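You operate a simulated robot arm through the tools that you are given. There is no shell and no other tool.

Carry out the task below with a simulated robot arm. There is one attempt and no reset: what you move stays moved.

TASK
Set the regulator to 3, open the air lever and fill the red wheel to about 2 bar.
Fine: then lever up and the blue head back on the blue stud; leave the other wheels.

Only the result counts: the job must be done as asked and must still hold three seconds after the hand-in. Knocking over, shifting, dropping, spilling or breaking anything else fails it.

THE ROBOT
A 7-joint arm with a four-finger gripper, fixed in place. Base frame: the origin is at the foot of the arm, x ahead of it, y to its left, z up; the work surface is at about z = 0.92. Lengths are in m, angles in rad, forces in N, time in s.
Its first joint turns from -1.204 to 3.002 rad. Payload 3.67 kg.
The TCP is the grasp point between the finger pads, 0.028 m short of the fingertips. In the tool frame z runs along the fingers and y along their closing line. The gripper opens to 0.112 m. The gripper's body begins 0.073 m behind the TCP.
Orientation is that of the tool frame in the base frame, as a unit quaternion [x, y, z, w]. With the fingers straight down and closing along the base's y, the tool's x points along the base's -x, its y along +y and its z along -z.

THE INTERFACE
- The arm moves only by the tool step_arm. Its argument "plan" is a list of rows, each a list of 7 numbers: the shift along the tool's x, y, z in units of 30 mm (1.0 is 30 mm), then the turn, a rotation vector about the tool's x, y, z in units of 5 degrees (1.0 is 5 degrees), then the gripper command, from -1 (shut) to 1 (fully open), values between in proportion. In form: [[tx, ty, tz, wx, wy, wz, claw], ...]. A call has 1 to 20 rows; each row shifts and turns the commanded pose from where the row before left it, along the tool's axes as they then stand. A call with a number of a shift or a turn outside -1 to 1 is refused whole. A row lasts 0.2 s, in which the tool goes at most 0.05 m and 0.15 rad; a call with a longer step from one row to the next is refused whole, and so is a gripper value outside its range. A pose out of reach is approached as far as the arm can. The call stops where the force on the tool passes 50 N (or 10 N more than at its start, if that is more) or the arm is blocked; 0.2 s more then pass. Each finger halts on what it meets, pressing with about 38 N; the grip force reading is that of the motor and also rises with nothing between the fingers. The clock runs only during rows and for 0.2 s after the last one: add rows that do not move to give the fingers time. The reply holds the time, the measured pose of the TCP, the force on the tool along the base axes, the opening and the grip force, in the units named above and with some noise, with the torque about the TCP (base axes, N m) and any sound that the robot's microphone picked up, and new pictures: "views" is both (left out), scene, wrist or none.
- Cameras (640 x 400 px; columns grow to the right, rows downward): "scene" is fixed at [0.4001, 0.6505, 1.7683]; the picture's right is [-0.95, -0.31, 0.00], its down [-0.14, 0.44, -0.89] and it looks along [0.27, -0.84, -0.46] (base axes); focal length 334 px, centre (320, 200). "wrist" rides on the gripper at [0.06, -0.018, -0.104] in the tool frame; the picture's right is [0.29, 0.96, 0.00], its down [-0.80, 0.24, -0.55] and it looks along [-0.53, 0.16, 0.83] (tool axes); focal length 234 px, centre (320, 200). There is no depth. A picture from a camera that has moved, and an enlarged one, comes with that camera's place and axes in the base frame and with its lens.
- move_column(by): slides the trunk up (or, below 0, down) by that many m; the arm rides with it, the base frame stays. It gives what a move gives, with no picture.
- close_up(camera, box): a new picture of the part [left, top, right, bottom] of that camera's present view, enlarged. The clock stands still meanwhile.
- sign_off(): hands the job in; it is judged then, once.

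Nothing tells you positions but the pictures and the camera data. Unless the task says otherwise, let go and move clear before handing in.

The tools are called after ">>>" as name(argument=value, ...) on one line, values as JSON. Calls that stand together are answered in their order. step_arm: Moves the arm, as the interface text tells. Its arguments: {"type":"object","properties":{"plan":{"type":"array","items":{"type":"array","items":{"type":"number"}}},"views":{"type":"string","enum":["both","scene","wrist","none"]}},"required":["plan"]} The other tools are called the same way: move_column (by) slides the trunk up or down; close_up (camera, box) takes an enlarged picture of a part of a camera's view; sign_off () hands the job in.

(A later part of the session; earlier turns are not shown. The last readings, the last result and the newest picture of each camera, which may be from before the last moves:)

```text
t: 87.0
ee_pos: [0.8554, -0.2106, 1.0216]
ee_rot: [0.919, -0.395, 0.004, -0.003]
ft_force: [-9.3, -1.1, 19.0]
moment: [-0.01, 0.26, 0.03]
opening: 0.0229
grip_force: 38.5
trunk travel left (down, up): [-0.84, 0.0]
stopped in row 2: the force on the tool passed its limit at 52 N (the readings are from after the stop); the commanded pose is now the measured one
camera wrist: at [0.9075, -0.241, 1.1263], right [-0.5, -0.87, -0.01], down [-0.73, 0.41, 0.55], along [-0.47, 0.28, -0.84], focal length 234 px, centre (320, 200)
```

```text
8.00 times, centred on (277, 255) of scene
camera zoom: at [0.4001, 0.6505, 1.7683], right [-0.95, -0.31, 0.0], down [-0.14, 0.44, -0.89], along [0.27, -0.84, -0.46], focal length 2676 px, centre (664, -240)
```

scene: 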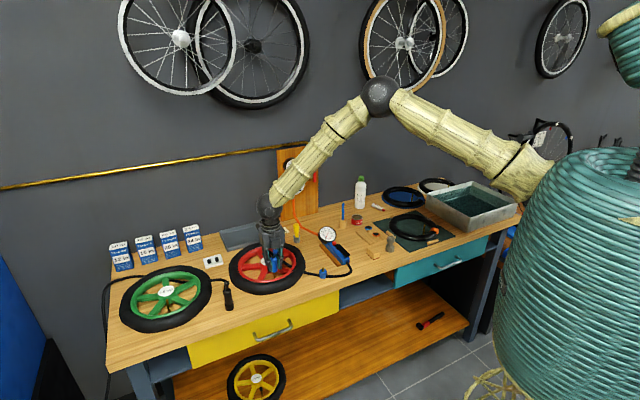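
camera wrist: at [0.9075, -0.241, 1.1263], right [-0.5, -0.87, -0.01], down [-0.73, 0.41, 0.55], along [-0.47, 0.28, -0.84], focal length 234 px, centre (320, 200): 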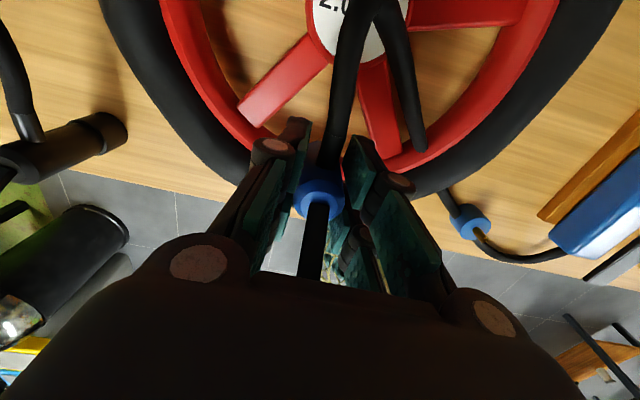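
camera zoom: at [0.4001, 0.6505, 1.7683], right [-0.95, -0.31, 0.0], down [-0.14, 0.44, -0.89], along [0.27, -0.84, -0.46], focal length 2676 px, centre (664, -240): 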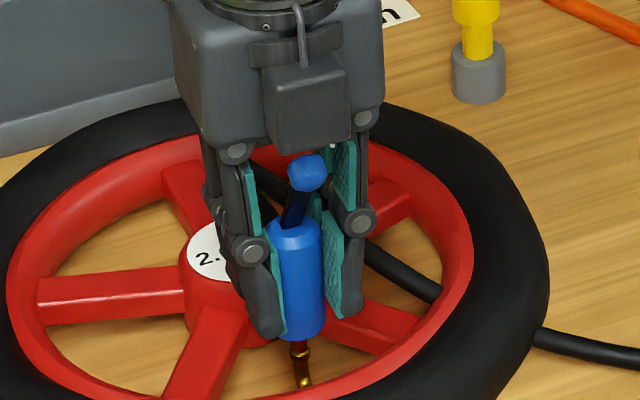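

It's a hard stop at z of about 1.022, so the head is fully seated. I'll open the fingers and rise clear to see whether it stays put.

>>> step_arm(plan=[[0, 0, -0.03, 0, 0, 0, -1], [0, 0, 0, 0, 0, 0, -0.3], [0, 0, 0, 0, 0, 0, -0.1], [0, 0, -0.3, 0, 0, 0, -0.1], [0, 0, -0.6, 0, 0, 0, -0.1], [0, 0, -0.9, 0, 0, 0, -0.1], [0, 0, -0.9, 0, 0, 0, -0.1], [0, 0, -0.6, 0, 0, 0, -0.1]], views="both")

>>> close_up(camera="scene", box=[250, 225, 300, 285])

>>> close_up(camera="wrist", box=[250, 60, 390, 200])

```text
t: 88.8
ee_pos: [0.8557, -0.2116, 1.1197]
ee_rot: [0.919, -0.395, 0.001, -0.001]
ft_force: [0.0, -0.4, -0.1]
moment: [0.01, -0.01, -0.02]
opening: 0.0506
grip_force: 0.2
trunk travel left (down, up): [-0.84, 0.0]
camera wrist: at [0.9088, -0.2408, 1.224], right [-0.5, -0.87, 0.0], down [-0.72, 0.41, 0.55], along [-0.48, 0.28, -0.83], focal length 234 px, centre (320, 200)
```

scene: 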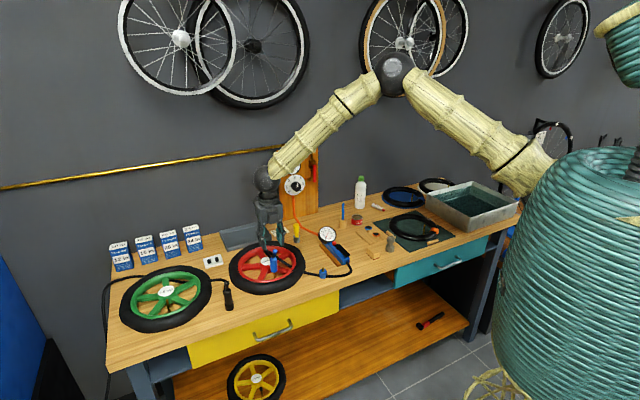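
wrist: 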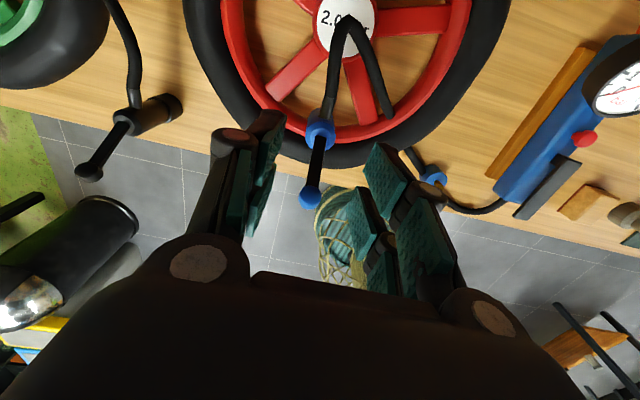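

```text
6.67 times, centred on (275, 255) of scene
camera zoom: at [0.4001, 0.6505, 1.7683], right [-0.95, -0.31, 0.0], down [-0.14, 0.44, -0.89], along [0.27, -0.84, -0.46], focal length 2230 px, centre (620, -167)
```

zoom: 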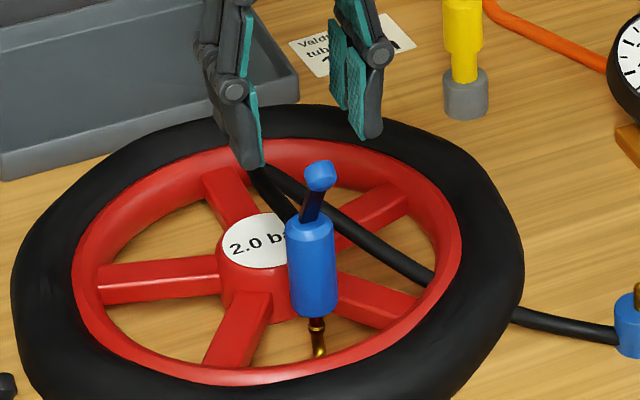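

```text
2.86 times, centred on (320, 130) of wrist
camera zoom: at [0.9088, -0.2408, 1.224], right [-0.5, -0.87, 0.0], down [-0.72, 0.41, 0.55], along [-0.48, 0.28, -0.83], focal length 669 px, centre (320, 400)
```

zoom: 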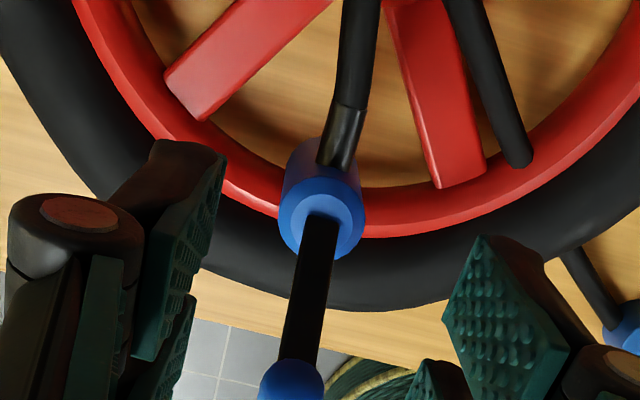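

The head stays on the valve by itself. Now the clamp lever, which leans about 26° toward the front with its knob at (0.836, -0.190, 1.084). I'll close the fingers, dip behind it and push it forward and down along its arc.

>>> step_arm(plan=[[0.1, 0, 0, 0, 0, 0, -1], [0, 0, 0, 0, 0, 0, -1], [0, 0, 0.43, 0, 0, 0, -1], [0, 0, 0.43, 0, 0, 0, -1], [-0.25, 0, 0.05, 0, 0, 0, -1], [-0.25, 0, 0.1, 0, 0, 0, -1], [-0.25, 0, 0.1, 0, 0, 0, -1]], views="both")

>>> close_up(camera="scene", box=[250, 225, 300, 285])

>>> close_up(camera="wrist", box=[250, 80, 390, 220])

```text
t: 90.4
ee_pos: [0.8404, -0.197, 1.0851]
ee_rot: [0.919, -0.395, 0.002, -0.001]
ft_force: [-0.1, -0.1, -1.1]
moment: [0.03, 0.01, 0.02]
opening: 0.0001
grip_force: 35.7
trunk travel left (down, up): [-0.84, 0.0]
camera wrist: at [0.8955, -0.2267, 1.1898], right [-0.5, -0.87, 0.0], down [-0.72, 0.41, 0.55], along [-0.48, 0.28, -0.83], focal length 234 px, centre (320, 200)
```

scene: 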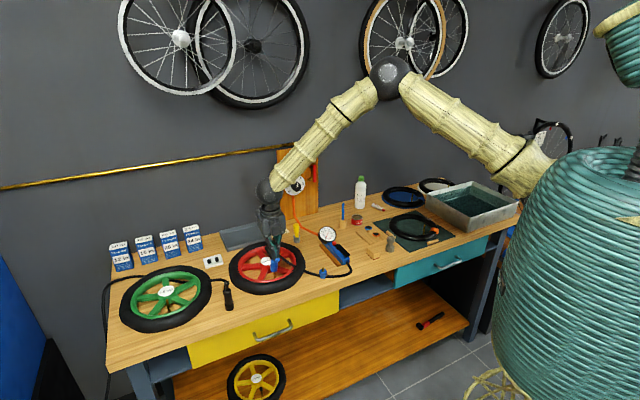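
wrist: 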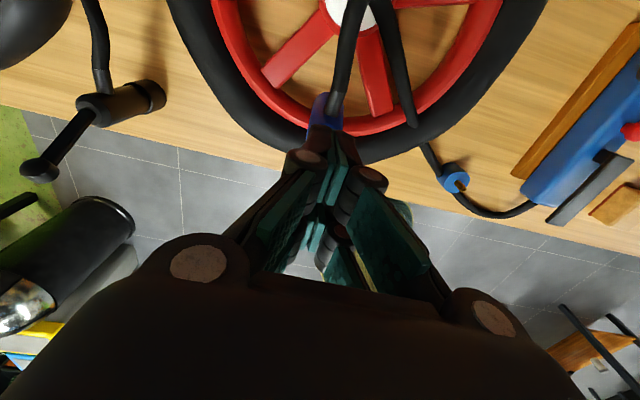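

```text
6.67 times, centred on (275, 255) of scene
camera zoom: at [0.4001, 0.6505, 1.7683], right [-0.95, -0.31, 0.0], down [-0.14, 0.44, -0.89], along [0.27, -0.84, -0.46], focal length 2230 px, centre (620, -167)
```

zoom: 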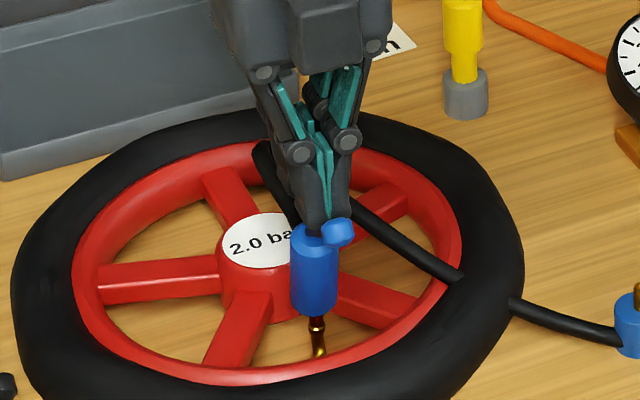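

```text
2.86 times, centred on (320, 150) of wrist
camera zoom: at [0.8955, -0.2267, 1.1898], right [-0.5, -0.87, 0.0], down [-0.72, 0.41, 0.55], along [-0.48, 0.28, -0.83], focal length 669 px, centre (320, 343)
```

zoom: 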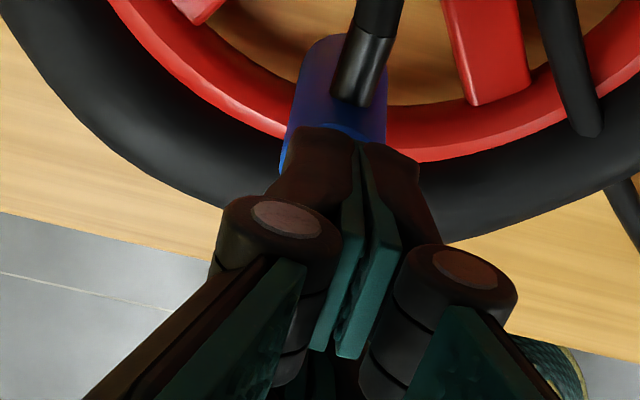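

The lever knob has dropped to about the head's top level. I'll back up and check how far it went.

>>> step_arm(plan=[[0, 0, -0.5, 0, 0, 0, -1], [0, 0, -0.9, 0, 0, 0, -1], [0.3, 0, -0.9, 0, 0, 0, -1]], views="wrist")

>>> close_up(camera="scene", box=[255, 235, 295, 285])

>>> close_up(camera="wrist", box=[250, 60, 390, 200])

```text
t: 91.2
ee_pos: [0.8486, -0.2047, 1.1526]
ee_rot: [0.918, -0.396, 0.002, -0.002]
ft_force: [-0.2, -0.1, -0.2]
moment: [-0.01, -0.04, 0.03]
opening: 0.0003
grip_force: 35.3
trunk travel left (down, up): [-0.84, 0.0]
camera wrist: at [0.9016, -0.2347, 1.2578], right [-0.5, -0.87, 0.0], down [-0.72, 0.41, 0.55], along [-0.48, 0.28, -0.83], focal length 234 px, centre (320, 200)
```

wrist: 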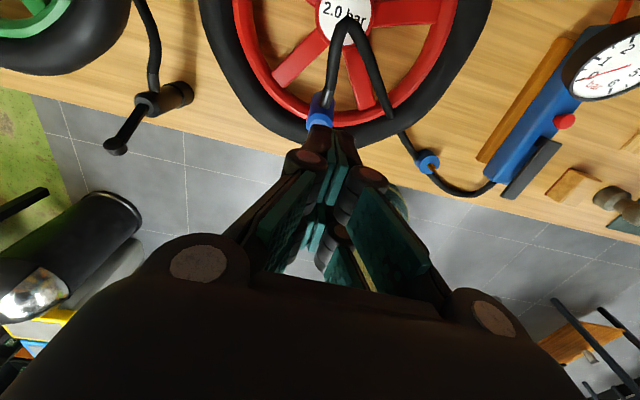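

```text
8.00 times, centred on (275, 260) of scene
camera zoom: at [0.4001, 0.6505, 1.7683], right [-0.95, -0.31, 0.0], down [-0.14, 0.44, -0.89], along [0.27, -0.84, -0.46], focal length 2676 px, centre (680, -280)
```

zoom: 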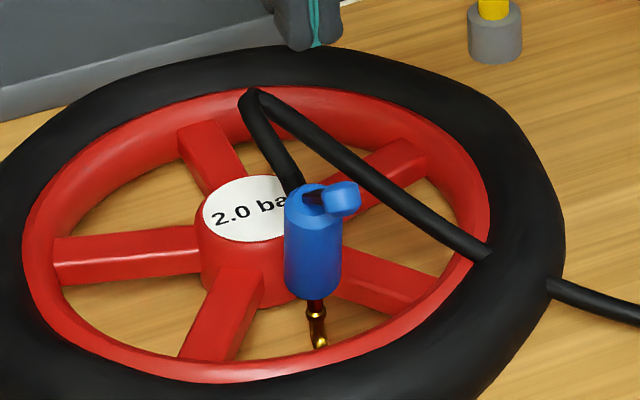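

```text
2.86 times, centred on (320, 130) of wrist
camera zoom: at [0.9016, -0.2347, 1.2578], right [-0.5, -0.87, 0.0], down [-0.72, 0.41, 0.55], along [-0.48, 0.28, -0.83], focal length 669 px, centre (320, 400)
```

zoom: 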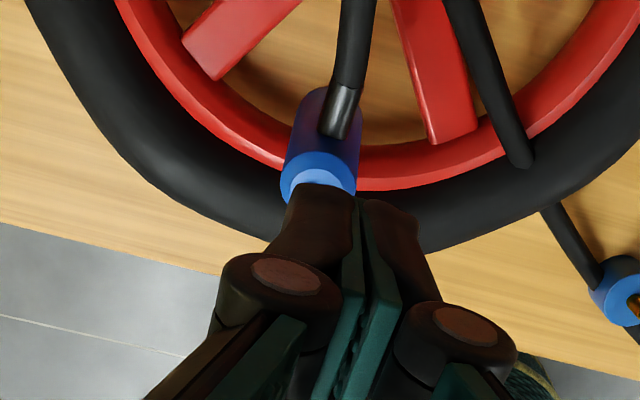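

The lever is at about 57° from vertical, so it may not be at its end stop yet. I'll press it further down from above, watching the force.

>>> step_arm(plan=[[-0.29, 0, 0.8, 0, 0, 0, -1], [-0.29, 0, 0.8, 0, 0, 0, -1], [0, 0, 0.5, 0, 0, 0, -1], [-0.08, 0, 0.12, 0, 0, 0, -1], [-0.08, 0, 0.12, 0, 0, 0, -1], [-0.08, 0, 0.12, 0, 0, 0, -1]], views="none")

>>> close_up(camera="scene", box=[255, 235, 295, 285])

```text
t: 92.6
ee_pos: [0.8337, -0.185, 1.0805]
ee_rot: [0.918, -0.396, 0.002, -0.003]
ft_force: [0.0, -0.1, 0.2]
moment: [0.02, 0.0, -0.02]
opening: 0.0
grip_force: 35.6
trunk travel left (down, up): [-0.84, 0.0]
```

```text
8.00 times, centred on (275, 260) of scene
camera zoom: at [0.4001, 0.6505, 1.7683], right [-0.95, -0.31, 0.0], down [-0.14, 0.44, -0.89], along [0.27, -0.84, -0.46], focal length 2676 px, centre (680, -280)
```

zoom: 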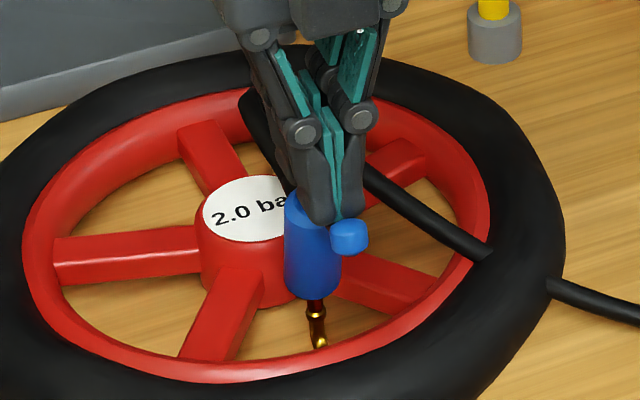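

The lever keeps moving freely. I'll continue down until it meets its stop.

>>> step_arm(plan=[[-0.05, 0, 0.13, 0, 0, 0, -1], [-0.05, 0, 0.13, 0, 0, 0, -1], [-0.05, 0, 0.13, 0, 0, 0, -1], [0, 0, 0.13, 0, 0, 0, -1], [0, 0, 0.1, 0, 0, 0, -1]], views="none")

>>> close_up(camera="scene", box=[255, 235, 295, 285])

```text
t: 93.8
ee_pos: [0.8293, -0.1816, 1.065]
ee_rot: [0.919, -0.395, 0.003, -0.003]
ft_force: [-1.5, 1.7, 16.4]
moment: [-0.25, -0.19, -0.04]
opening: 0.006
grip_force: 35.5
trunk travel left (down, up): [-0.84, 0.0]
```

```text
8.00 times, centred on (275, 260) of scene
camera zoom: at [0.4001, 0.6505, 1.7683], right [-0.95, -0.31, 0.0], down [-0.14, 0.44, -0.89], along [0.27, -0.84, -0.46], focal length 2676 px, centre (680, -280)
```

zoom: 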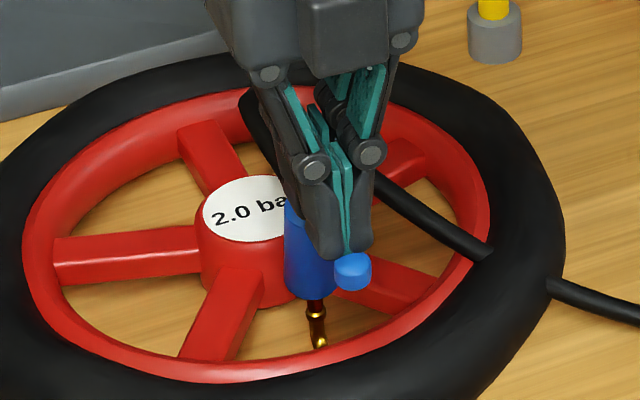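

There's 16 N with the lever close to horizontal, so that is its stop. I'll rise and look.

>>> step_arm(plan=[[0, 0, -0.5, 0, 0, 0, -1], [0, 0, -0.9, 0, 0, 0, -1], [0.3, 0, -0.9, 0, 0, 0, -1], [0.3, 0, -0.9, 0, 0, 0, -1]], views="wrist")

>>> close_up(camera="scene", box=[255, 235, 295, 285])

>>> close_up(camera="scene", box=[310, 220, 360, 280])

```text
t: 94.8
ee_pos: [0.8404, -0.1971, 1.1586]
ee_rot: [0.918, -0.396, 0.002, -0.002]
ft_force: [-0.2, 0.4, 0.2]
moment: [0.01, -0.02, -0.01]
opening: 0.0
grip_force: 35.6
trunk travel left (down, up): [-0.84, 0.0]
camera wrist: at [0.8928, -0.2273, 1.264], right [-0.5, -0.87, 0.0], down [-0.73, 0.41, 0.55], along [-0.48, 0.28, -0.83], focal length 234 px, centre (320, 200)
```

wrist: 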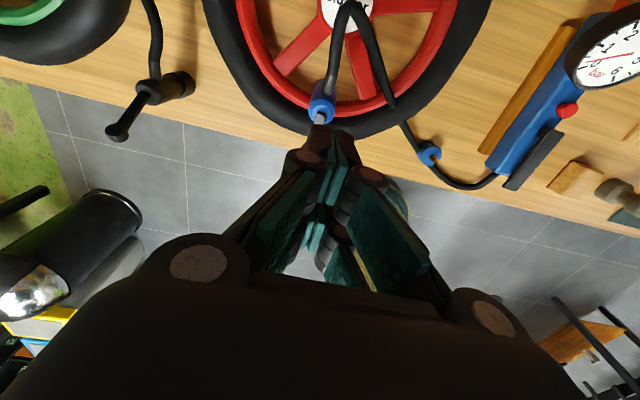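

```text
8.00 times, centred on (275, 260) of scene
camera zoom: at [0.4001, 0.6505, 1.7683], right [-0.95, -0.31, 0.0], down [-0.14, 0.44, -0.89], along [0.27, -0.84, -0.46], focal length 2676 px, centre (680, -280)
```

zoom: 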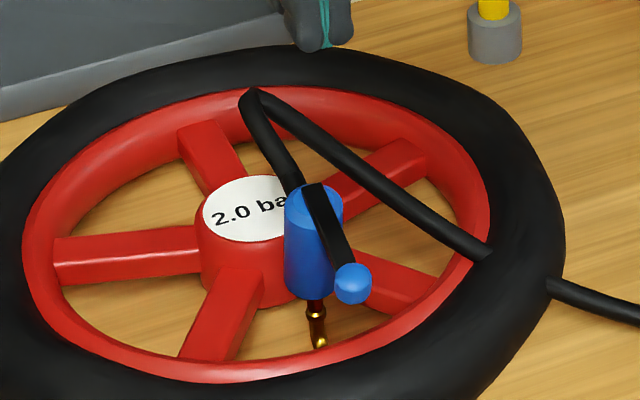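

```text
6.67 times, centred on (335, 250) of scene
camera zoom: at [0.4001, 0.6505, 1.7683], right [-0.95, -0.31, 0.0], down [-0.14, 0.44, -0.89], along [0.27, -0.84, -0.46], focal length 2230 px, centre (220, -133)
```

zoom: 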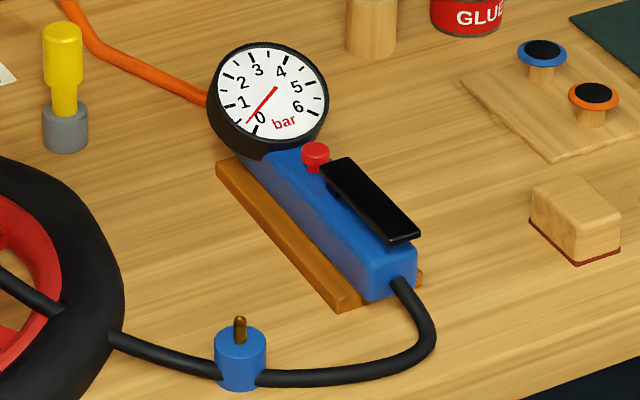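

The lever is fully down and the inflator gauge has risen slightly off 0. It now reads the tyre's own pressure, so the head is clamped. Next I'll move over the inflator to locate its trigger paddle.

>>> step_arm(plan=[[0.11, 0.97, -0.2, 0, 0, 0, -1], [0.11, 0.97, -0.1, 0, 0, 0, -1], [0.11, 0.97, -0.1, 0, 0, 0, -1], [0.11, 0.97, 0, 0, 0, 0, -1], [0.11, 0.97, 0, 0, 0, 0, -1], [0.11, 0.97, 0, 0, 0, 0, -1], [0.11, 0.97, 0, 0, 0, 0, -1], [0.11, 0.97, 0, 0, 0, 0, -1], [0.11, 0.97, 0, 0, 0, 0, -1]], views="both")

>>> close_up(camera="wrist", box=[220, 0, 420, 160])

>>> close_up(camera="scene", box=[310, 220, 360, 280])

```text
t: 96.8
ee_pos: [0.6722, -0.396, 1.168]
ee_rot: [0.918, -0.396, 0.002, -0.003]
ft_force: [-1.2, -0.2, 0.0]
moment: [0.01, -0.05, -0.02]
opening: 0.0
grip_force: 35.5
trunk travel left (down, up): [-0.84, 0.0]
camera wrist: at [0.7249, -0.4275, 1.272], right [-0.5, -0.87, -0.01], down [-0.72, 0.41, 0.55], along [-0.48, 0.28, -0.83], focal length 234 px, centre (320, 200)
```

scene: 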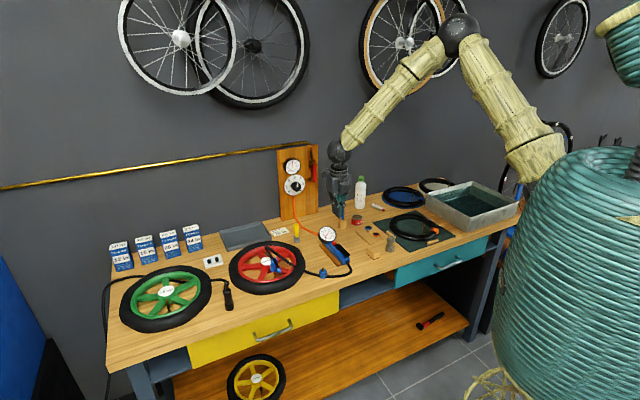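
wrist: 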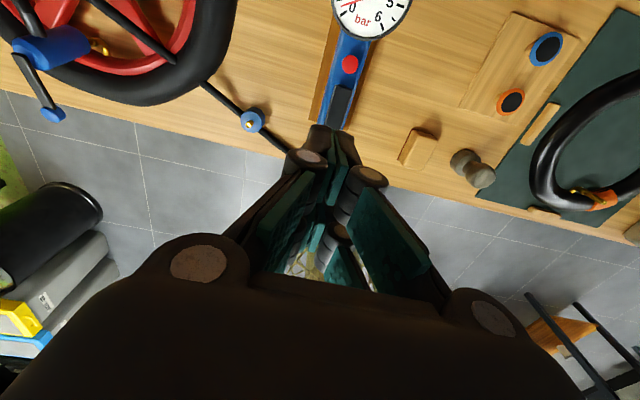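

```text
2.50 times, centred on (320, 80) of wrist
camera zoom: at [0.7249, -0.4275, 1.272], right [-0.5, -0.87, -0.01], down [-0.72, 0.41, 0.55], along [-0.48, 0.28, -0.83], focal length 585 px, centre (320, 500)
```

zoom: 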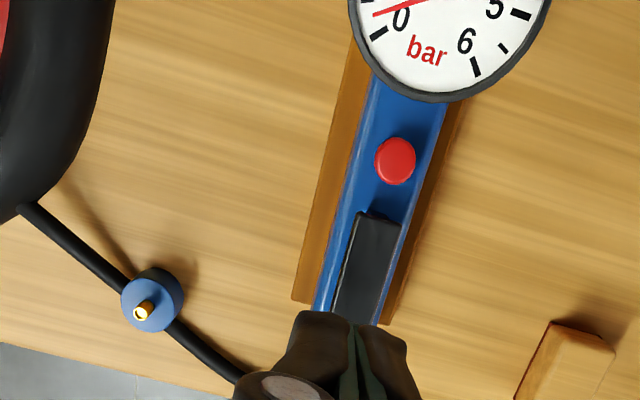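

```text
6.67 times, centred on (335, 250) of scene
camera zoom: at [0.4001, 0.6505, 1.7683], right [-0.95, -0.31, 0.0], down [-0.14, 0.44, -0.89], along [0.27, -0.84, -0.46], focal length 2230 px, centre (220, -133)
```

zoom: 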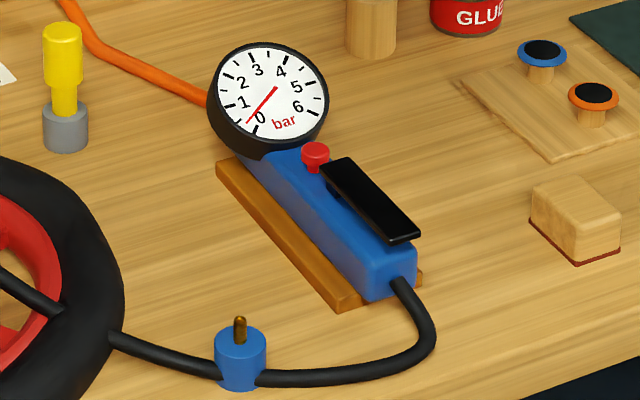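

The wrist camera can read the inflator gauge from up here (about 0.4 bar now). The paddle runs from about (0.672, -0.428) near the red button to (0.623, -0.385) at the hose end, top at z of about 0.97. I'll position over its outer half, away from the red button.

>>> step_arm(plan=[[-0.27, 0.43, 0.6, 0, 0, 0, -1], [-0.26, 0.42, 0.9, 0, 0, 0, -1], [0, 0, 0.9, 0, 0, 0, -1], [0, 0, 0.9, 0, 0, 0, -1], [0, 0, 0.9, 0, 0, 0, -1], [0, 0, 0.5, 0, 0, 0, -1]], views="both")

>>> close_up(camera="wrist", box=[230, 40, 410, 180])

>>> close_up(camera="scene", box=[310, 215, 360, 280])

```text
t: 98.2
ee_pos: [0.6427, -0.4011, 1.0291]
ee_rot: [0.918, -0.395, 0.002, -0.003]
ft_force: [-0.3, 0.1, 0.3]
moment: [0.0, 0.01, 0.02]
opening: 0.0002
grip_force: 35.4
trunk travel left (down, up): [-0.84, 0.0]
camera wrist: at [0.6966, -0.4308, 1.1333], right [-0.5, -0.87, 0.0], down [-0.72, 0.41, 0.55], along [-0.48, 0.28, -0.83], focal length 234 px, centre (320, 200)
```

scene: 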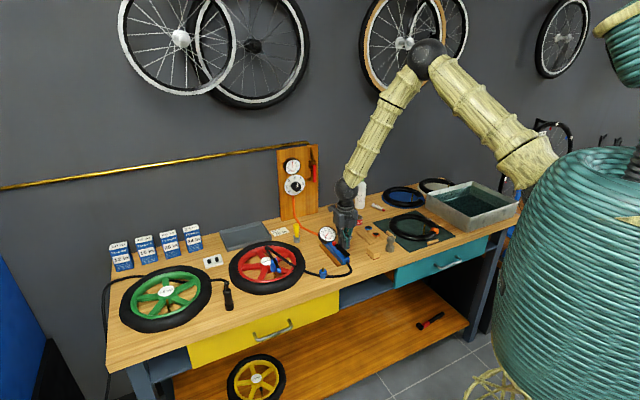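
wrist: 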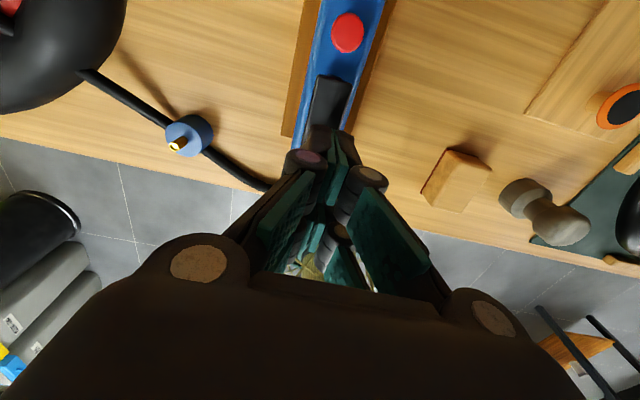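

```text
2.86 times, centred on (320, 110) of wrist
camera zoom: at [0.6966, -0.4308, 1.1333], right [-0.5, -0.87, 0.0], down [-0.72, 0.41, 0.55], along [-0.48, 0.28, -0.83], focal length 669 px, centre (320, 457)
```

zoom: 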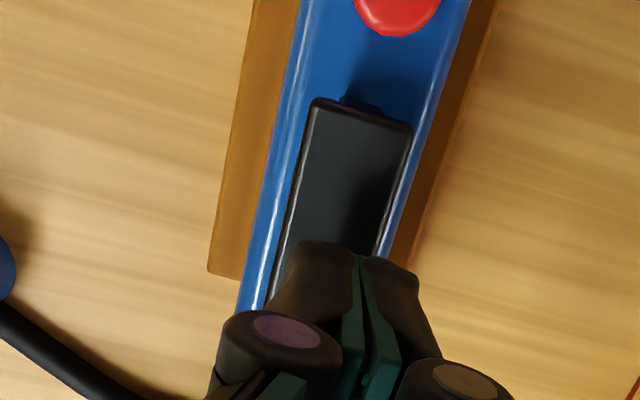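

```text
6.15 times, centred on (335, 248) of scene
camera zoom: at [0.4001, 0.6505, 1.7683], right [-0.95, -0.31, 0.0], down [-0.14, 0.44, -0.89], along [0.27, -0.84, -0.46], focal length 2058 px, centre (228, -92)
```

zoom: 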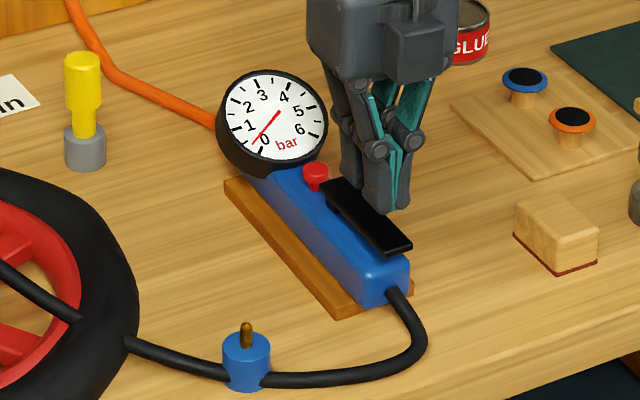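

The gauge stays visible in the scene camera while I'm over the paddle. I'll centre slightly (+4 mm along a) and lower to just above the paddle.

>>> step_arm(plan=[[0, -0.13, 0.35, 0, 0, 0, -1], [0, 0, 0.3, 0, 0, 0, -1]], views="none")

>>> close_up(camera="scene", box=[310, 215, 360, 280])

```text
t: 98.8
ee_pos: [0.6448, -0.3973, 1.0113]
ee_rot: [0.918, -0.396, 0.004, -0.002]
ft_force: [3.5, -0.3, 5.2]
moment: [-0.1, -0.14, 0.07]
opening: 0.0061
grip_force: 35.7
trunk travel left (down, up): [-0.84, 0.0]
```

```text
6.15 times, centred on (335, 248) of scene
camera zoom: at [0.4001, 0.6505, 1.7683], right [-0.95, -0.31, 0.0], down [-0.14, 0.44, -0.89], along [0.27, -0.84, -0.46], focal length 2058 px, centre (228, -92)
```

zoom: 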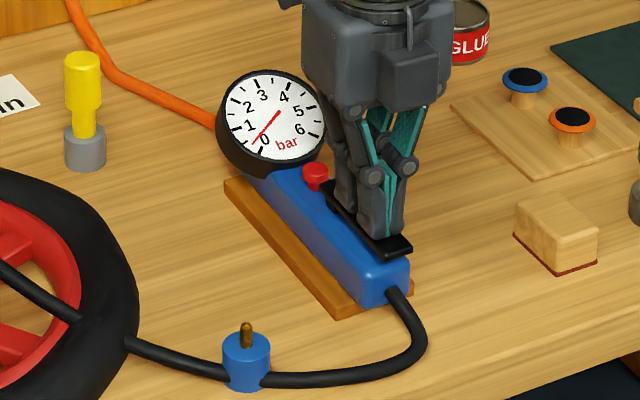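

I have first contact at 5 N and the gauge is unchanged. I'll press a few mm further briefly and watch the gauge.

>>> step_arm(plan=[[0, 0, 0.12, 0, 0, 0, -1]], views="none")

>>> close_up(camera="scene", box=[310, 215, 360, 280])

```text
t: 99.2
ee_pos: [0.6439, -0.3966, 1.0078]
ee_rot: [0.919, -0.395, 0.003, -0.002]
ft_force: [-7.2, 7.3, 18.7]
moment: [-0.17, -0.14, 0.0]
opening: 0.0059
grip_force: 36.2
trunk travel left (down, up): [-0.84, 0.0]
```

```text
6.15 times, centred on (335, 248) of scene
camera zoom: at [0.4001, 0.6505, 1.7683], right [-0.95, -0.31, 0.0], down [-0.14, 0.44, -0.89], along [0.27, -0.84, -0.46], focal length 2058 px, centre (228, -92)
```

zoom: 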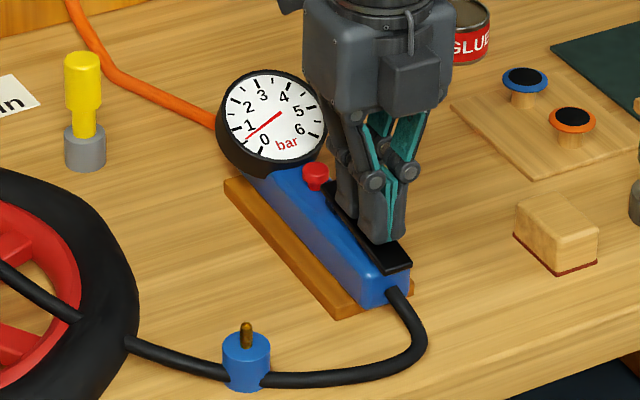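

The paddle is going down and the needle is climbing (about 0.7). I'll hold for short intervals and read after each.

>>> step_arm(plan=[[0, 0, 0, 0, 0, 0, -1]], views="none")

>>> close_up(camera="scene", box=[320, 220, 345, 248])

```text
t: 99.6
ee_pos: [0.6445, -0.3975, 1.0075]
ee_rot: [0.918, -0.396, 0.002, -0.002]
ft_force: [-6.7, 7.2, 21.3]
moment: [-0.23, -0.18, 0.01]
opening: 0.0062
grip_force: 35.4
trunk travel left (down, up): [-0.84, 0.0]
```

```text
14.29 times, centred on (332, 234) of scene
camera zoom: at [0.4001, 0.6505, 1.7683], right [-0.95, -0.31, 0.0], down [-0.14, 0.44, -0.89], along [0.27, -0.84, -0.46], focal length 4778 px, centre (141, -286)
```

zoom: 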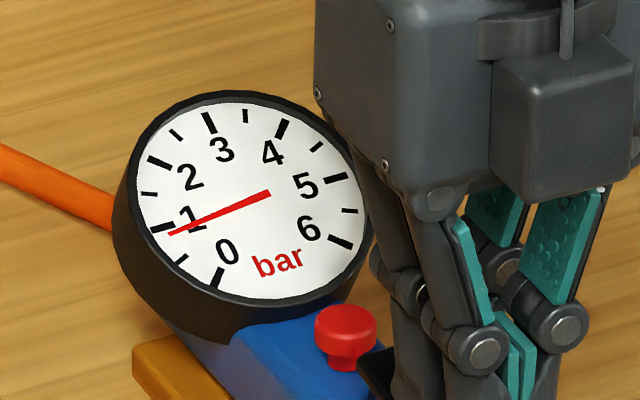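

It's at about 0.93 bar and rising at roughly 0.2 bar per 0.4 s. I'll hold a bit longer.

>>> step_arm(plan=[[0, 0, 0, 0, 0, 0, -1], [0, 0, 0, 0, 0, 0, -1]], views="none")

>>> close_up(camera="scene", box=[320, 220, 345, 248])

```text
t: 100.2
ee_pos: [0.645, -0.3983, 1.0083]
ee_rot: [0.918, -0.396, 0.004, -0.001]
ft_force: [-5.7, 7.0, 23.2]
moment: [-0.23, -0.25, 0.01]
opening: 0.0059
grip_force: 35.3
trunk travel left (down, up): [-0.84, 0.0]
```

```text
14.29 times, centred on (332, 234) of scene
camera zoom: at [0.4001, 0.6505, 1.7683], right [-0.95, -0.31, 0.0], down [-0.14, 0.44, -0.89], along [0.27, -0.84, -0.46], focal length 4778 px, centre (141, -286)
```

zoom: 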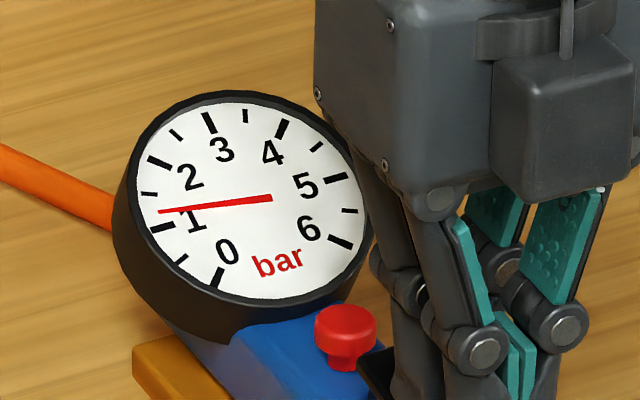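

It reads about 1.25 bar, rising at roughly 0.5 bar/s. The needle may lag, so I'll hold 0.8 s more and then release and let it settle.

>>> step_arm(plan=[[0, 0, 0, 0, 0, 0, -1], [0, 0, 0, 0, 0, 0, -1], [0, 0, 0, 0, 0, 0, -1], [0, 0, -0.3, 0, 0, 0, -1]], views="none")

>>> close_up(camera="scene", box=[320, 220, 345, 248])

>>> step_arm(plan=[[0, 0, -0.2, 0, 0, 0, -1], [0, 0, 0, 0, 0, 0, -1], [0, 0, 0, 0, 0, 0, -1], [0, 0, 0, 0, 0, 0, -1], [0, 0, 0, 0, 0, 0, -1]], views="none")

>>> close_up(camera="scene", box=[320, 220, 345, 248])

```text
t: 101.2
ee_pos: [0.6451, -0.4002, 1.0121]
ee_rot: [0.918, -0.397, 0.001, -0.002]
ft_force: [-0.4, -0.2, 0.2]
moment: [0.0, -0.03, -0.02]
opening: 0.0
grip_force: 35.2
trunk travel left (down, up): [-0.84, 0.0]
```

```text
14.29 times, centred on (332, 234) of scene
camera zoom: at [0.4001, 0.6505, 1.7683], right [-0.95, -0.31, 0.0], down [-0.14, 0.44, -0.89], along [0.27, -0.84, -0.46], focal length 4778 px, centre (141, -286)
```

zoom: 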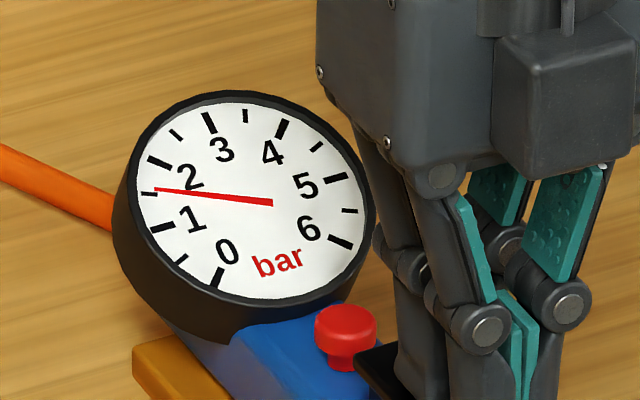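

```text
t: 102.4
ee_pos: [0.6462, -0.399, 1.02]
ee_rot: [0.918, -0.396, 0.002, -0.002]
ft_force: [-0.1, 0.4, -0.4]
moment: [0.02, 0.02, 0.03]
opening: 0.0
grip_force: 35.7
trunk travel left (down, up): [-0.84, 0.0]
```

```text
14.29 times, centred on (332, 234) of scene
camera zoom: at [0.4001, 0.6505, 1.7683], right [-0.95, -0.31, 0.0], down [-0.14, 0.44, -0.89], along [0.27, -0.84, -0.46], focal length 4778 px, centre (141, -286)
```

zoom: 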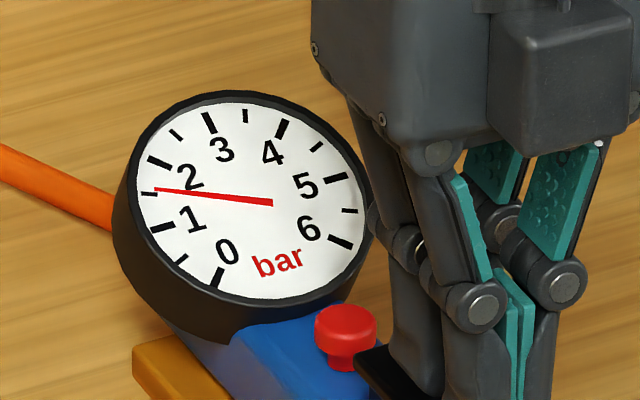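

It's steady at about 1.55 bar after release, with no leak and no lag. The rate is about 0.48 bar/s, so another press of roughly 0.9 s should bring it to 2.0.

>>> step_arm(plan=[[0, 0, 0.2, 0, 0, 0, -1], [0, 0, 0.3, 0, 0, 0, -1], [0, 0, 0, 0, 0, 0, -1], [0, 0, 0, 0, 0, 0, -1], [0, 0, 0, 0, 0, 0, -1], [0, 0, -0.3, 0, 0, 0, -1], [0, 0, -0.2, 0, 0, 0, -1], [0, 0, 0, 0, 0, 0, -1], [0, 0, 0, 0, 0, 0, -1]], views="none")

>>> close_up(camera="scene", box=[320, 220, 345, 248])

```text
t: 104.4
ee_pos: [0.644, -0.3981, 1.0189]
ee_rot: [0.918, -0.396, 0.002, -0.002]
ft_force: [-0.1, 0.4, -0.4]
moment: [-0.02, -0.03, 0.02]
opening: 0.0003
grip_force: 35.6
trunk travel left (down, up): [-0.84, 0.0]
```

```text
14.29 times, centred on (332, 234) of scene
camera zoom: at [0.4001, 0.6505, 1.7683], right [-0.95, -0.31, 0.0], down [-0.14, 0.44, -0.89], along [0.27, -0.84, -0.46], focal length 4778 px, centre (141, -286)
```

zoom: 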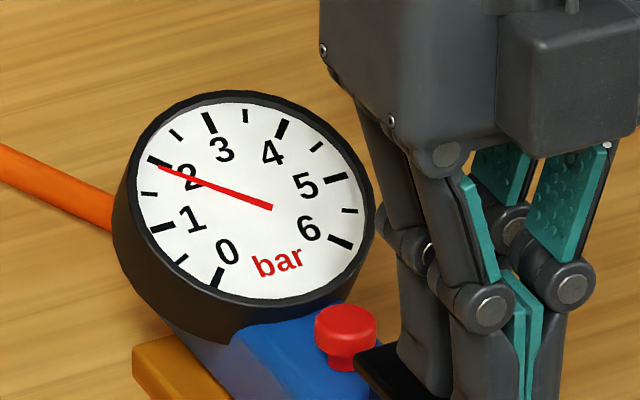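

It reads about 1.94 bar. A quick tap should bring it right to 2.0.

>>> step_arm(plan=[[0, 0, 0.2, 0, 0, 0, -1], [0, 0, 0.3, 0, 0, 0, -1], [0, 0, -0.3, 0, 0, 0, -1], [0, 0, -0.3, 0, 0, 0, -1], [0, 0, 0, 0, 0, 0, -1], [0, 0, 0, 0, 0, 0, -1]], views="none")

>>> close_up(camera="scene", box=[320, 220, 345, 248])

```text
t: 105.8
ee_pos: [0.6451, -0.4002, 1.0217]
ee_rot: [0.919, -0.395, 0.002, -0.002]
ft_force: [0.3, 0.4, 0.4]
moment: [0.04, 0.01, 0.05]
opening: 0.0
grip_force: 35.8
trunk travel left (down, up): [-0.84, 0.0]
```

```text
14.29 times, centred on (332, 234) of scene
camera zoom: at [0.4001, 0.6505, 1.7683], right [-0.95, -0.31, 0.0], down [-0.14, 0.44, -0.89], along [0.27, -0.84, -0.46], focal length 4778 px, centre (141, -286)
```

zoom: 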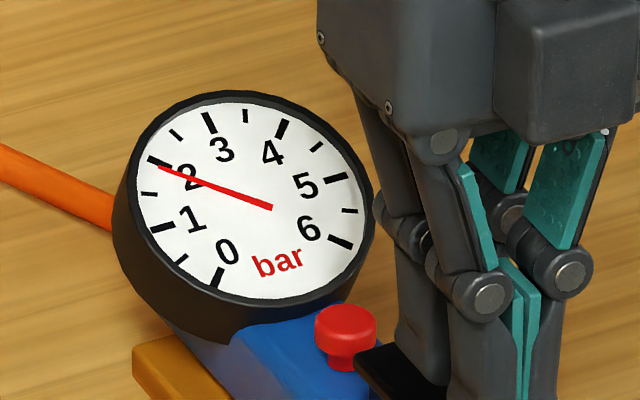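

The tap was too short to register, so the reading is still 1.94. I'll try one slightly deeper tap for the last few hundredths.

>>> step_arm(plan=[[0, 0, 0.3, 0, 0, 0, -1], [0, 0, 0.38, 0, 0, 0, -1], [0, 0, -0.38, 0, 0, 0, -1], [0, 0, -0.3, 0, 0, 0, -1], [0, 0, 0, 0, 0, 0, -1], [0, 0, 0, 0, 0, 0, -1]], views="none")

>>> close_up(camera="scene", box=[320, 220, 345, 248])

```text
t: 107.2
ee_pos: [0.6447, -0.4006, 1.0229]
ee_rot: [0.918, -0.395, 0.002, -0.003]
ft_force: [-1.0, 0.0, -0.8]
moment: [0.04, 0.0, 0.04]
opening: 0.0
grip_force: 35.6
trunk travel left (down, up): [-0.84, 0.0]
```

```text
14.29 times, centred on (332, 234) of scene
camera zoom: at [0.4001, 0.6505, 1.7683], right [-0.95, -0.31, 0.0], down [-0.14, 0.44, -0.89], along [0.27, -0.84, -0.46], focal length 4778 px, centre (141, -286)
```

zoom: 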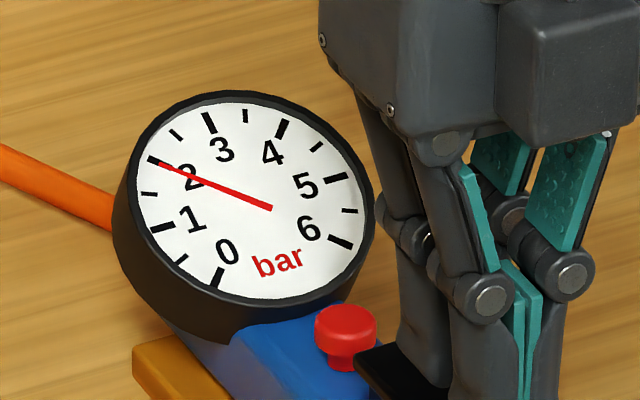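

The gauge now reads exactly 2.0. Next I'll go back to the blue head to raise its clamp lever, rising well clear first and opening the fingers a little.

>>> step_arm(plan=[[0, 0, -0.9, 0, 0, 0, -1], [0, 0, -0.9, 0, 0, 0, -1], [0, 0, -0.9, 0, 0, 0, -1], [0, 0, -0.9, 0, 0, 0, -1], [0, 0, -0.9, 0, 0, 0, -1], [-0.08, -0.94, 0, 0, 0, 0, -0.4], [-0.08, -0.94, 0, 0, 0, 0, -0.4], [-0.08, -0.94, 0, 0, 0, 0, -0.4], [-0.08, -0.94, 0, 0, 0, 0, -0.4], [-0.08, -0.94, 0, 0, 0, 0, -0.4], [-0.08, -0.94, 0, 0, 0, 0, -0.4], [-0.08, -0.94, 0, 0, 0, 0, -0.4], [-0.08, -0.94, 0, 0, 0, 0, -0.4], [-0.08, -0.94, 0, 0, 0, 0, -0.4], [-0.08, -0.94, 0, 0, 0, 0, -0.4]], views="both")

>>> close_up(camera="wrist", box=[250, 60, 390, 200])

>>> close_up(camera="scene", box=[258, 240, 292, 282])

>>> close_up(camera="scene", box=[320, 220, 345, 248])

```text
t: 110.4
ee_pos: [0.832, -0.189, 1.158]
ee_rot: [0.919, -0.395, 0.001, -0.001]
ft_force: [-0.5, -0.5, -0.1]
moment: [0.01, 0.04, 0.02]
opening: 0.0338
grip_force: 0.0
trunk travel left (down, up): [-0.84, 0.0]
camera wrist: at [0.8863, -0.2197, 1.2637], right [-0.5, -0.87, 0.0], down [-0.72, 0.41, 0.55], along [-0.48, 0.28, -0.83], focal length 234 px, centre (320, 200)
```

scene: 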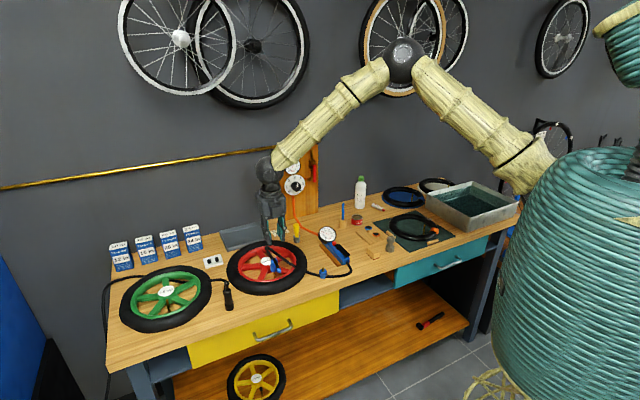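
wrist: 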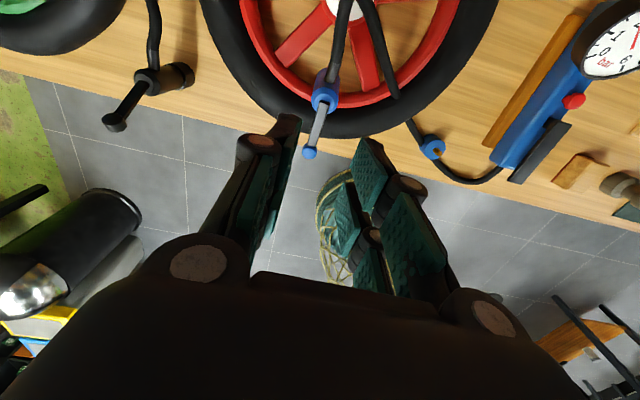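

```text
2.86 times, centred on (320, 130) of wrist
camera zoom: at [0.8863, -0.2197, 1.2637], right [-0.5, -0.87, 0.0], down [-0.72, 0.41, 0.55], along [-0.48, 0.28, -0.83], focal length 669 px, centre (320, 400)
```

zoom: 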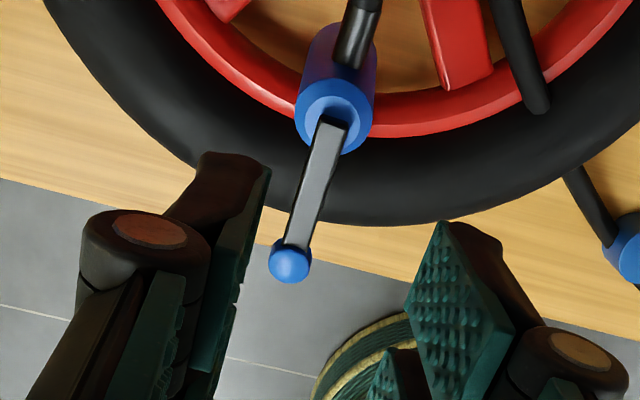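

```text
9.52 times, centred on (275, 261) of scene
camera zoom: at [0.4001, 0.6505, 1.7683], right [-0.95, -0.31, 0.0], down [-0.14, 0.44, -0.89], along [0.27, -0.84, -0.46], focal length 3186 px, centre (749, -381)
```

zoom: 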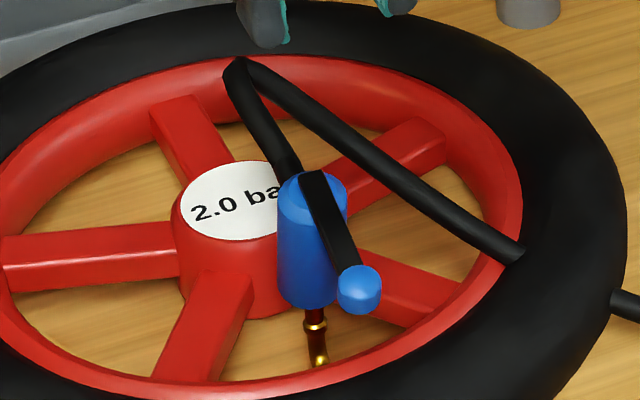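

```text
14.29 times, centred on (332, 234) of scene
camera zoom: at [0.4001, 0.6505, 1.7683], right [-0.95, -0.31, 0.0], down [-0.14, 0.44, -0.89], along [0.27, -0.84, -0.46], focal length 4778 px, centre (141, -286)
```

zoom: 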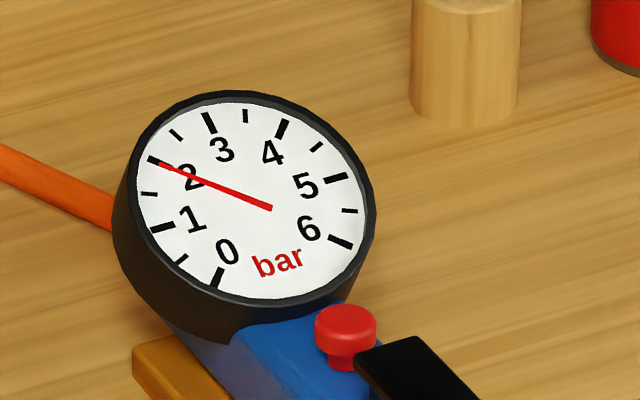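

The gauge is steady at 2.0. The tyre looks slightly plumper, and the head may now lean a little toward the front. I'll inspect more closely before touching the lever.

>>> close_up(camera="scene", box=[265, 250, 289, 280])

>>> close_up(camera="wrist", box=[280, 60, 360, 170])

>>> close_up(camera="scene", box=[215, 230, 315, 300])

```text
13.33 times, centred on (277, 265) of scene
camera zoom: at [0.4001, 0.6505, 1.7683], right [-0.95, -0.31, 0.0], down [-0.14, 0.44, -0.89], along [0.27, -0.84, -0.46], focal length 4460 px, centre (893, -667)
```

zoom: 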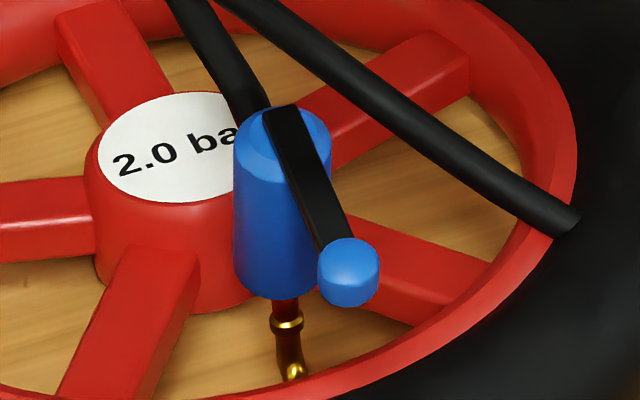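

```text
3.64 times, centred on (320, 115) of wrist
camera zoom: at [0.8863, -0.2197, 1.2637], right [-0.5, -0.87, 0.0], down [-0.72, 0.41, 0.55], along [-0.48, 0.28, -0.83], focal length 852 px, centre (320, 509)
```

zoom: 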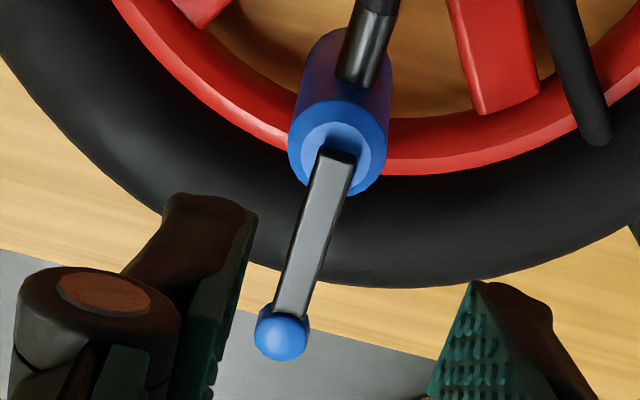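

```text
5.71 times, centred on (265, 265) of scene
camera zoom: at [0.4001, 0.6505, 1.7683], right [-0.95, -0.31, 0.0], down [-0.14, 0.44, -0.89], along [0.27, -0.84, -0.46], focal length 1911 px, centre (634, -171)
```

zoom: 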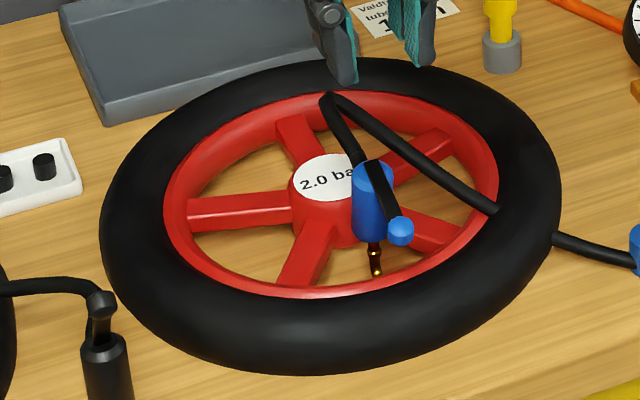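

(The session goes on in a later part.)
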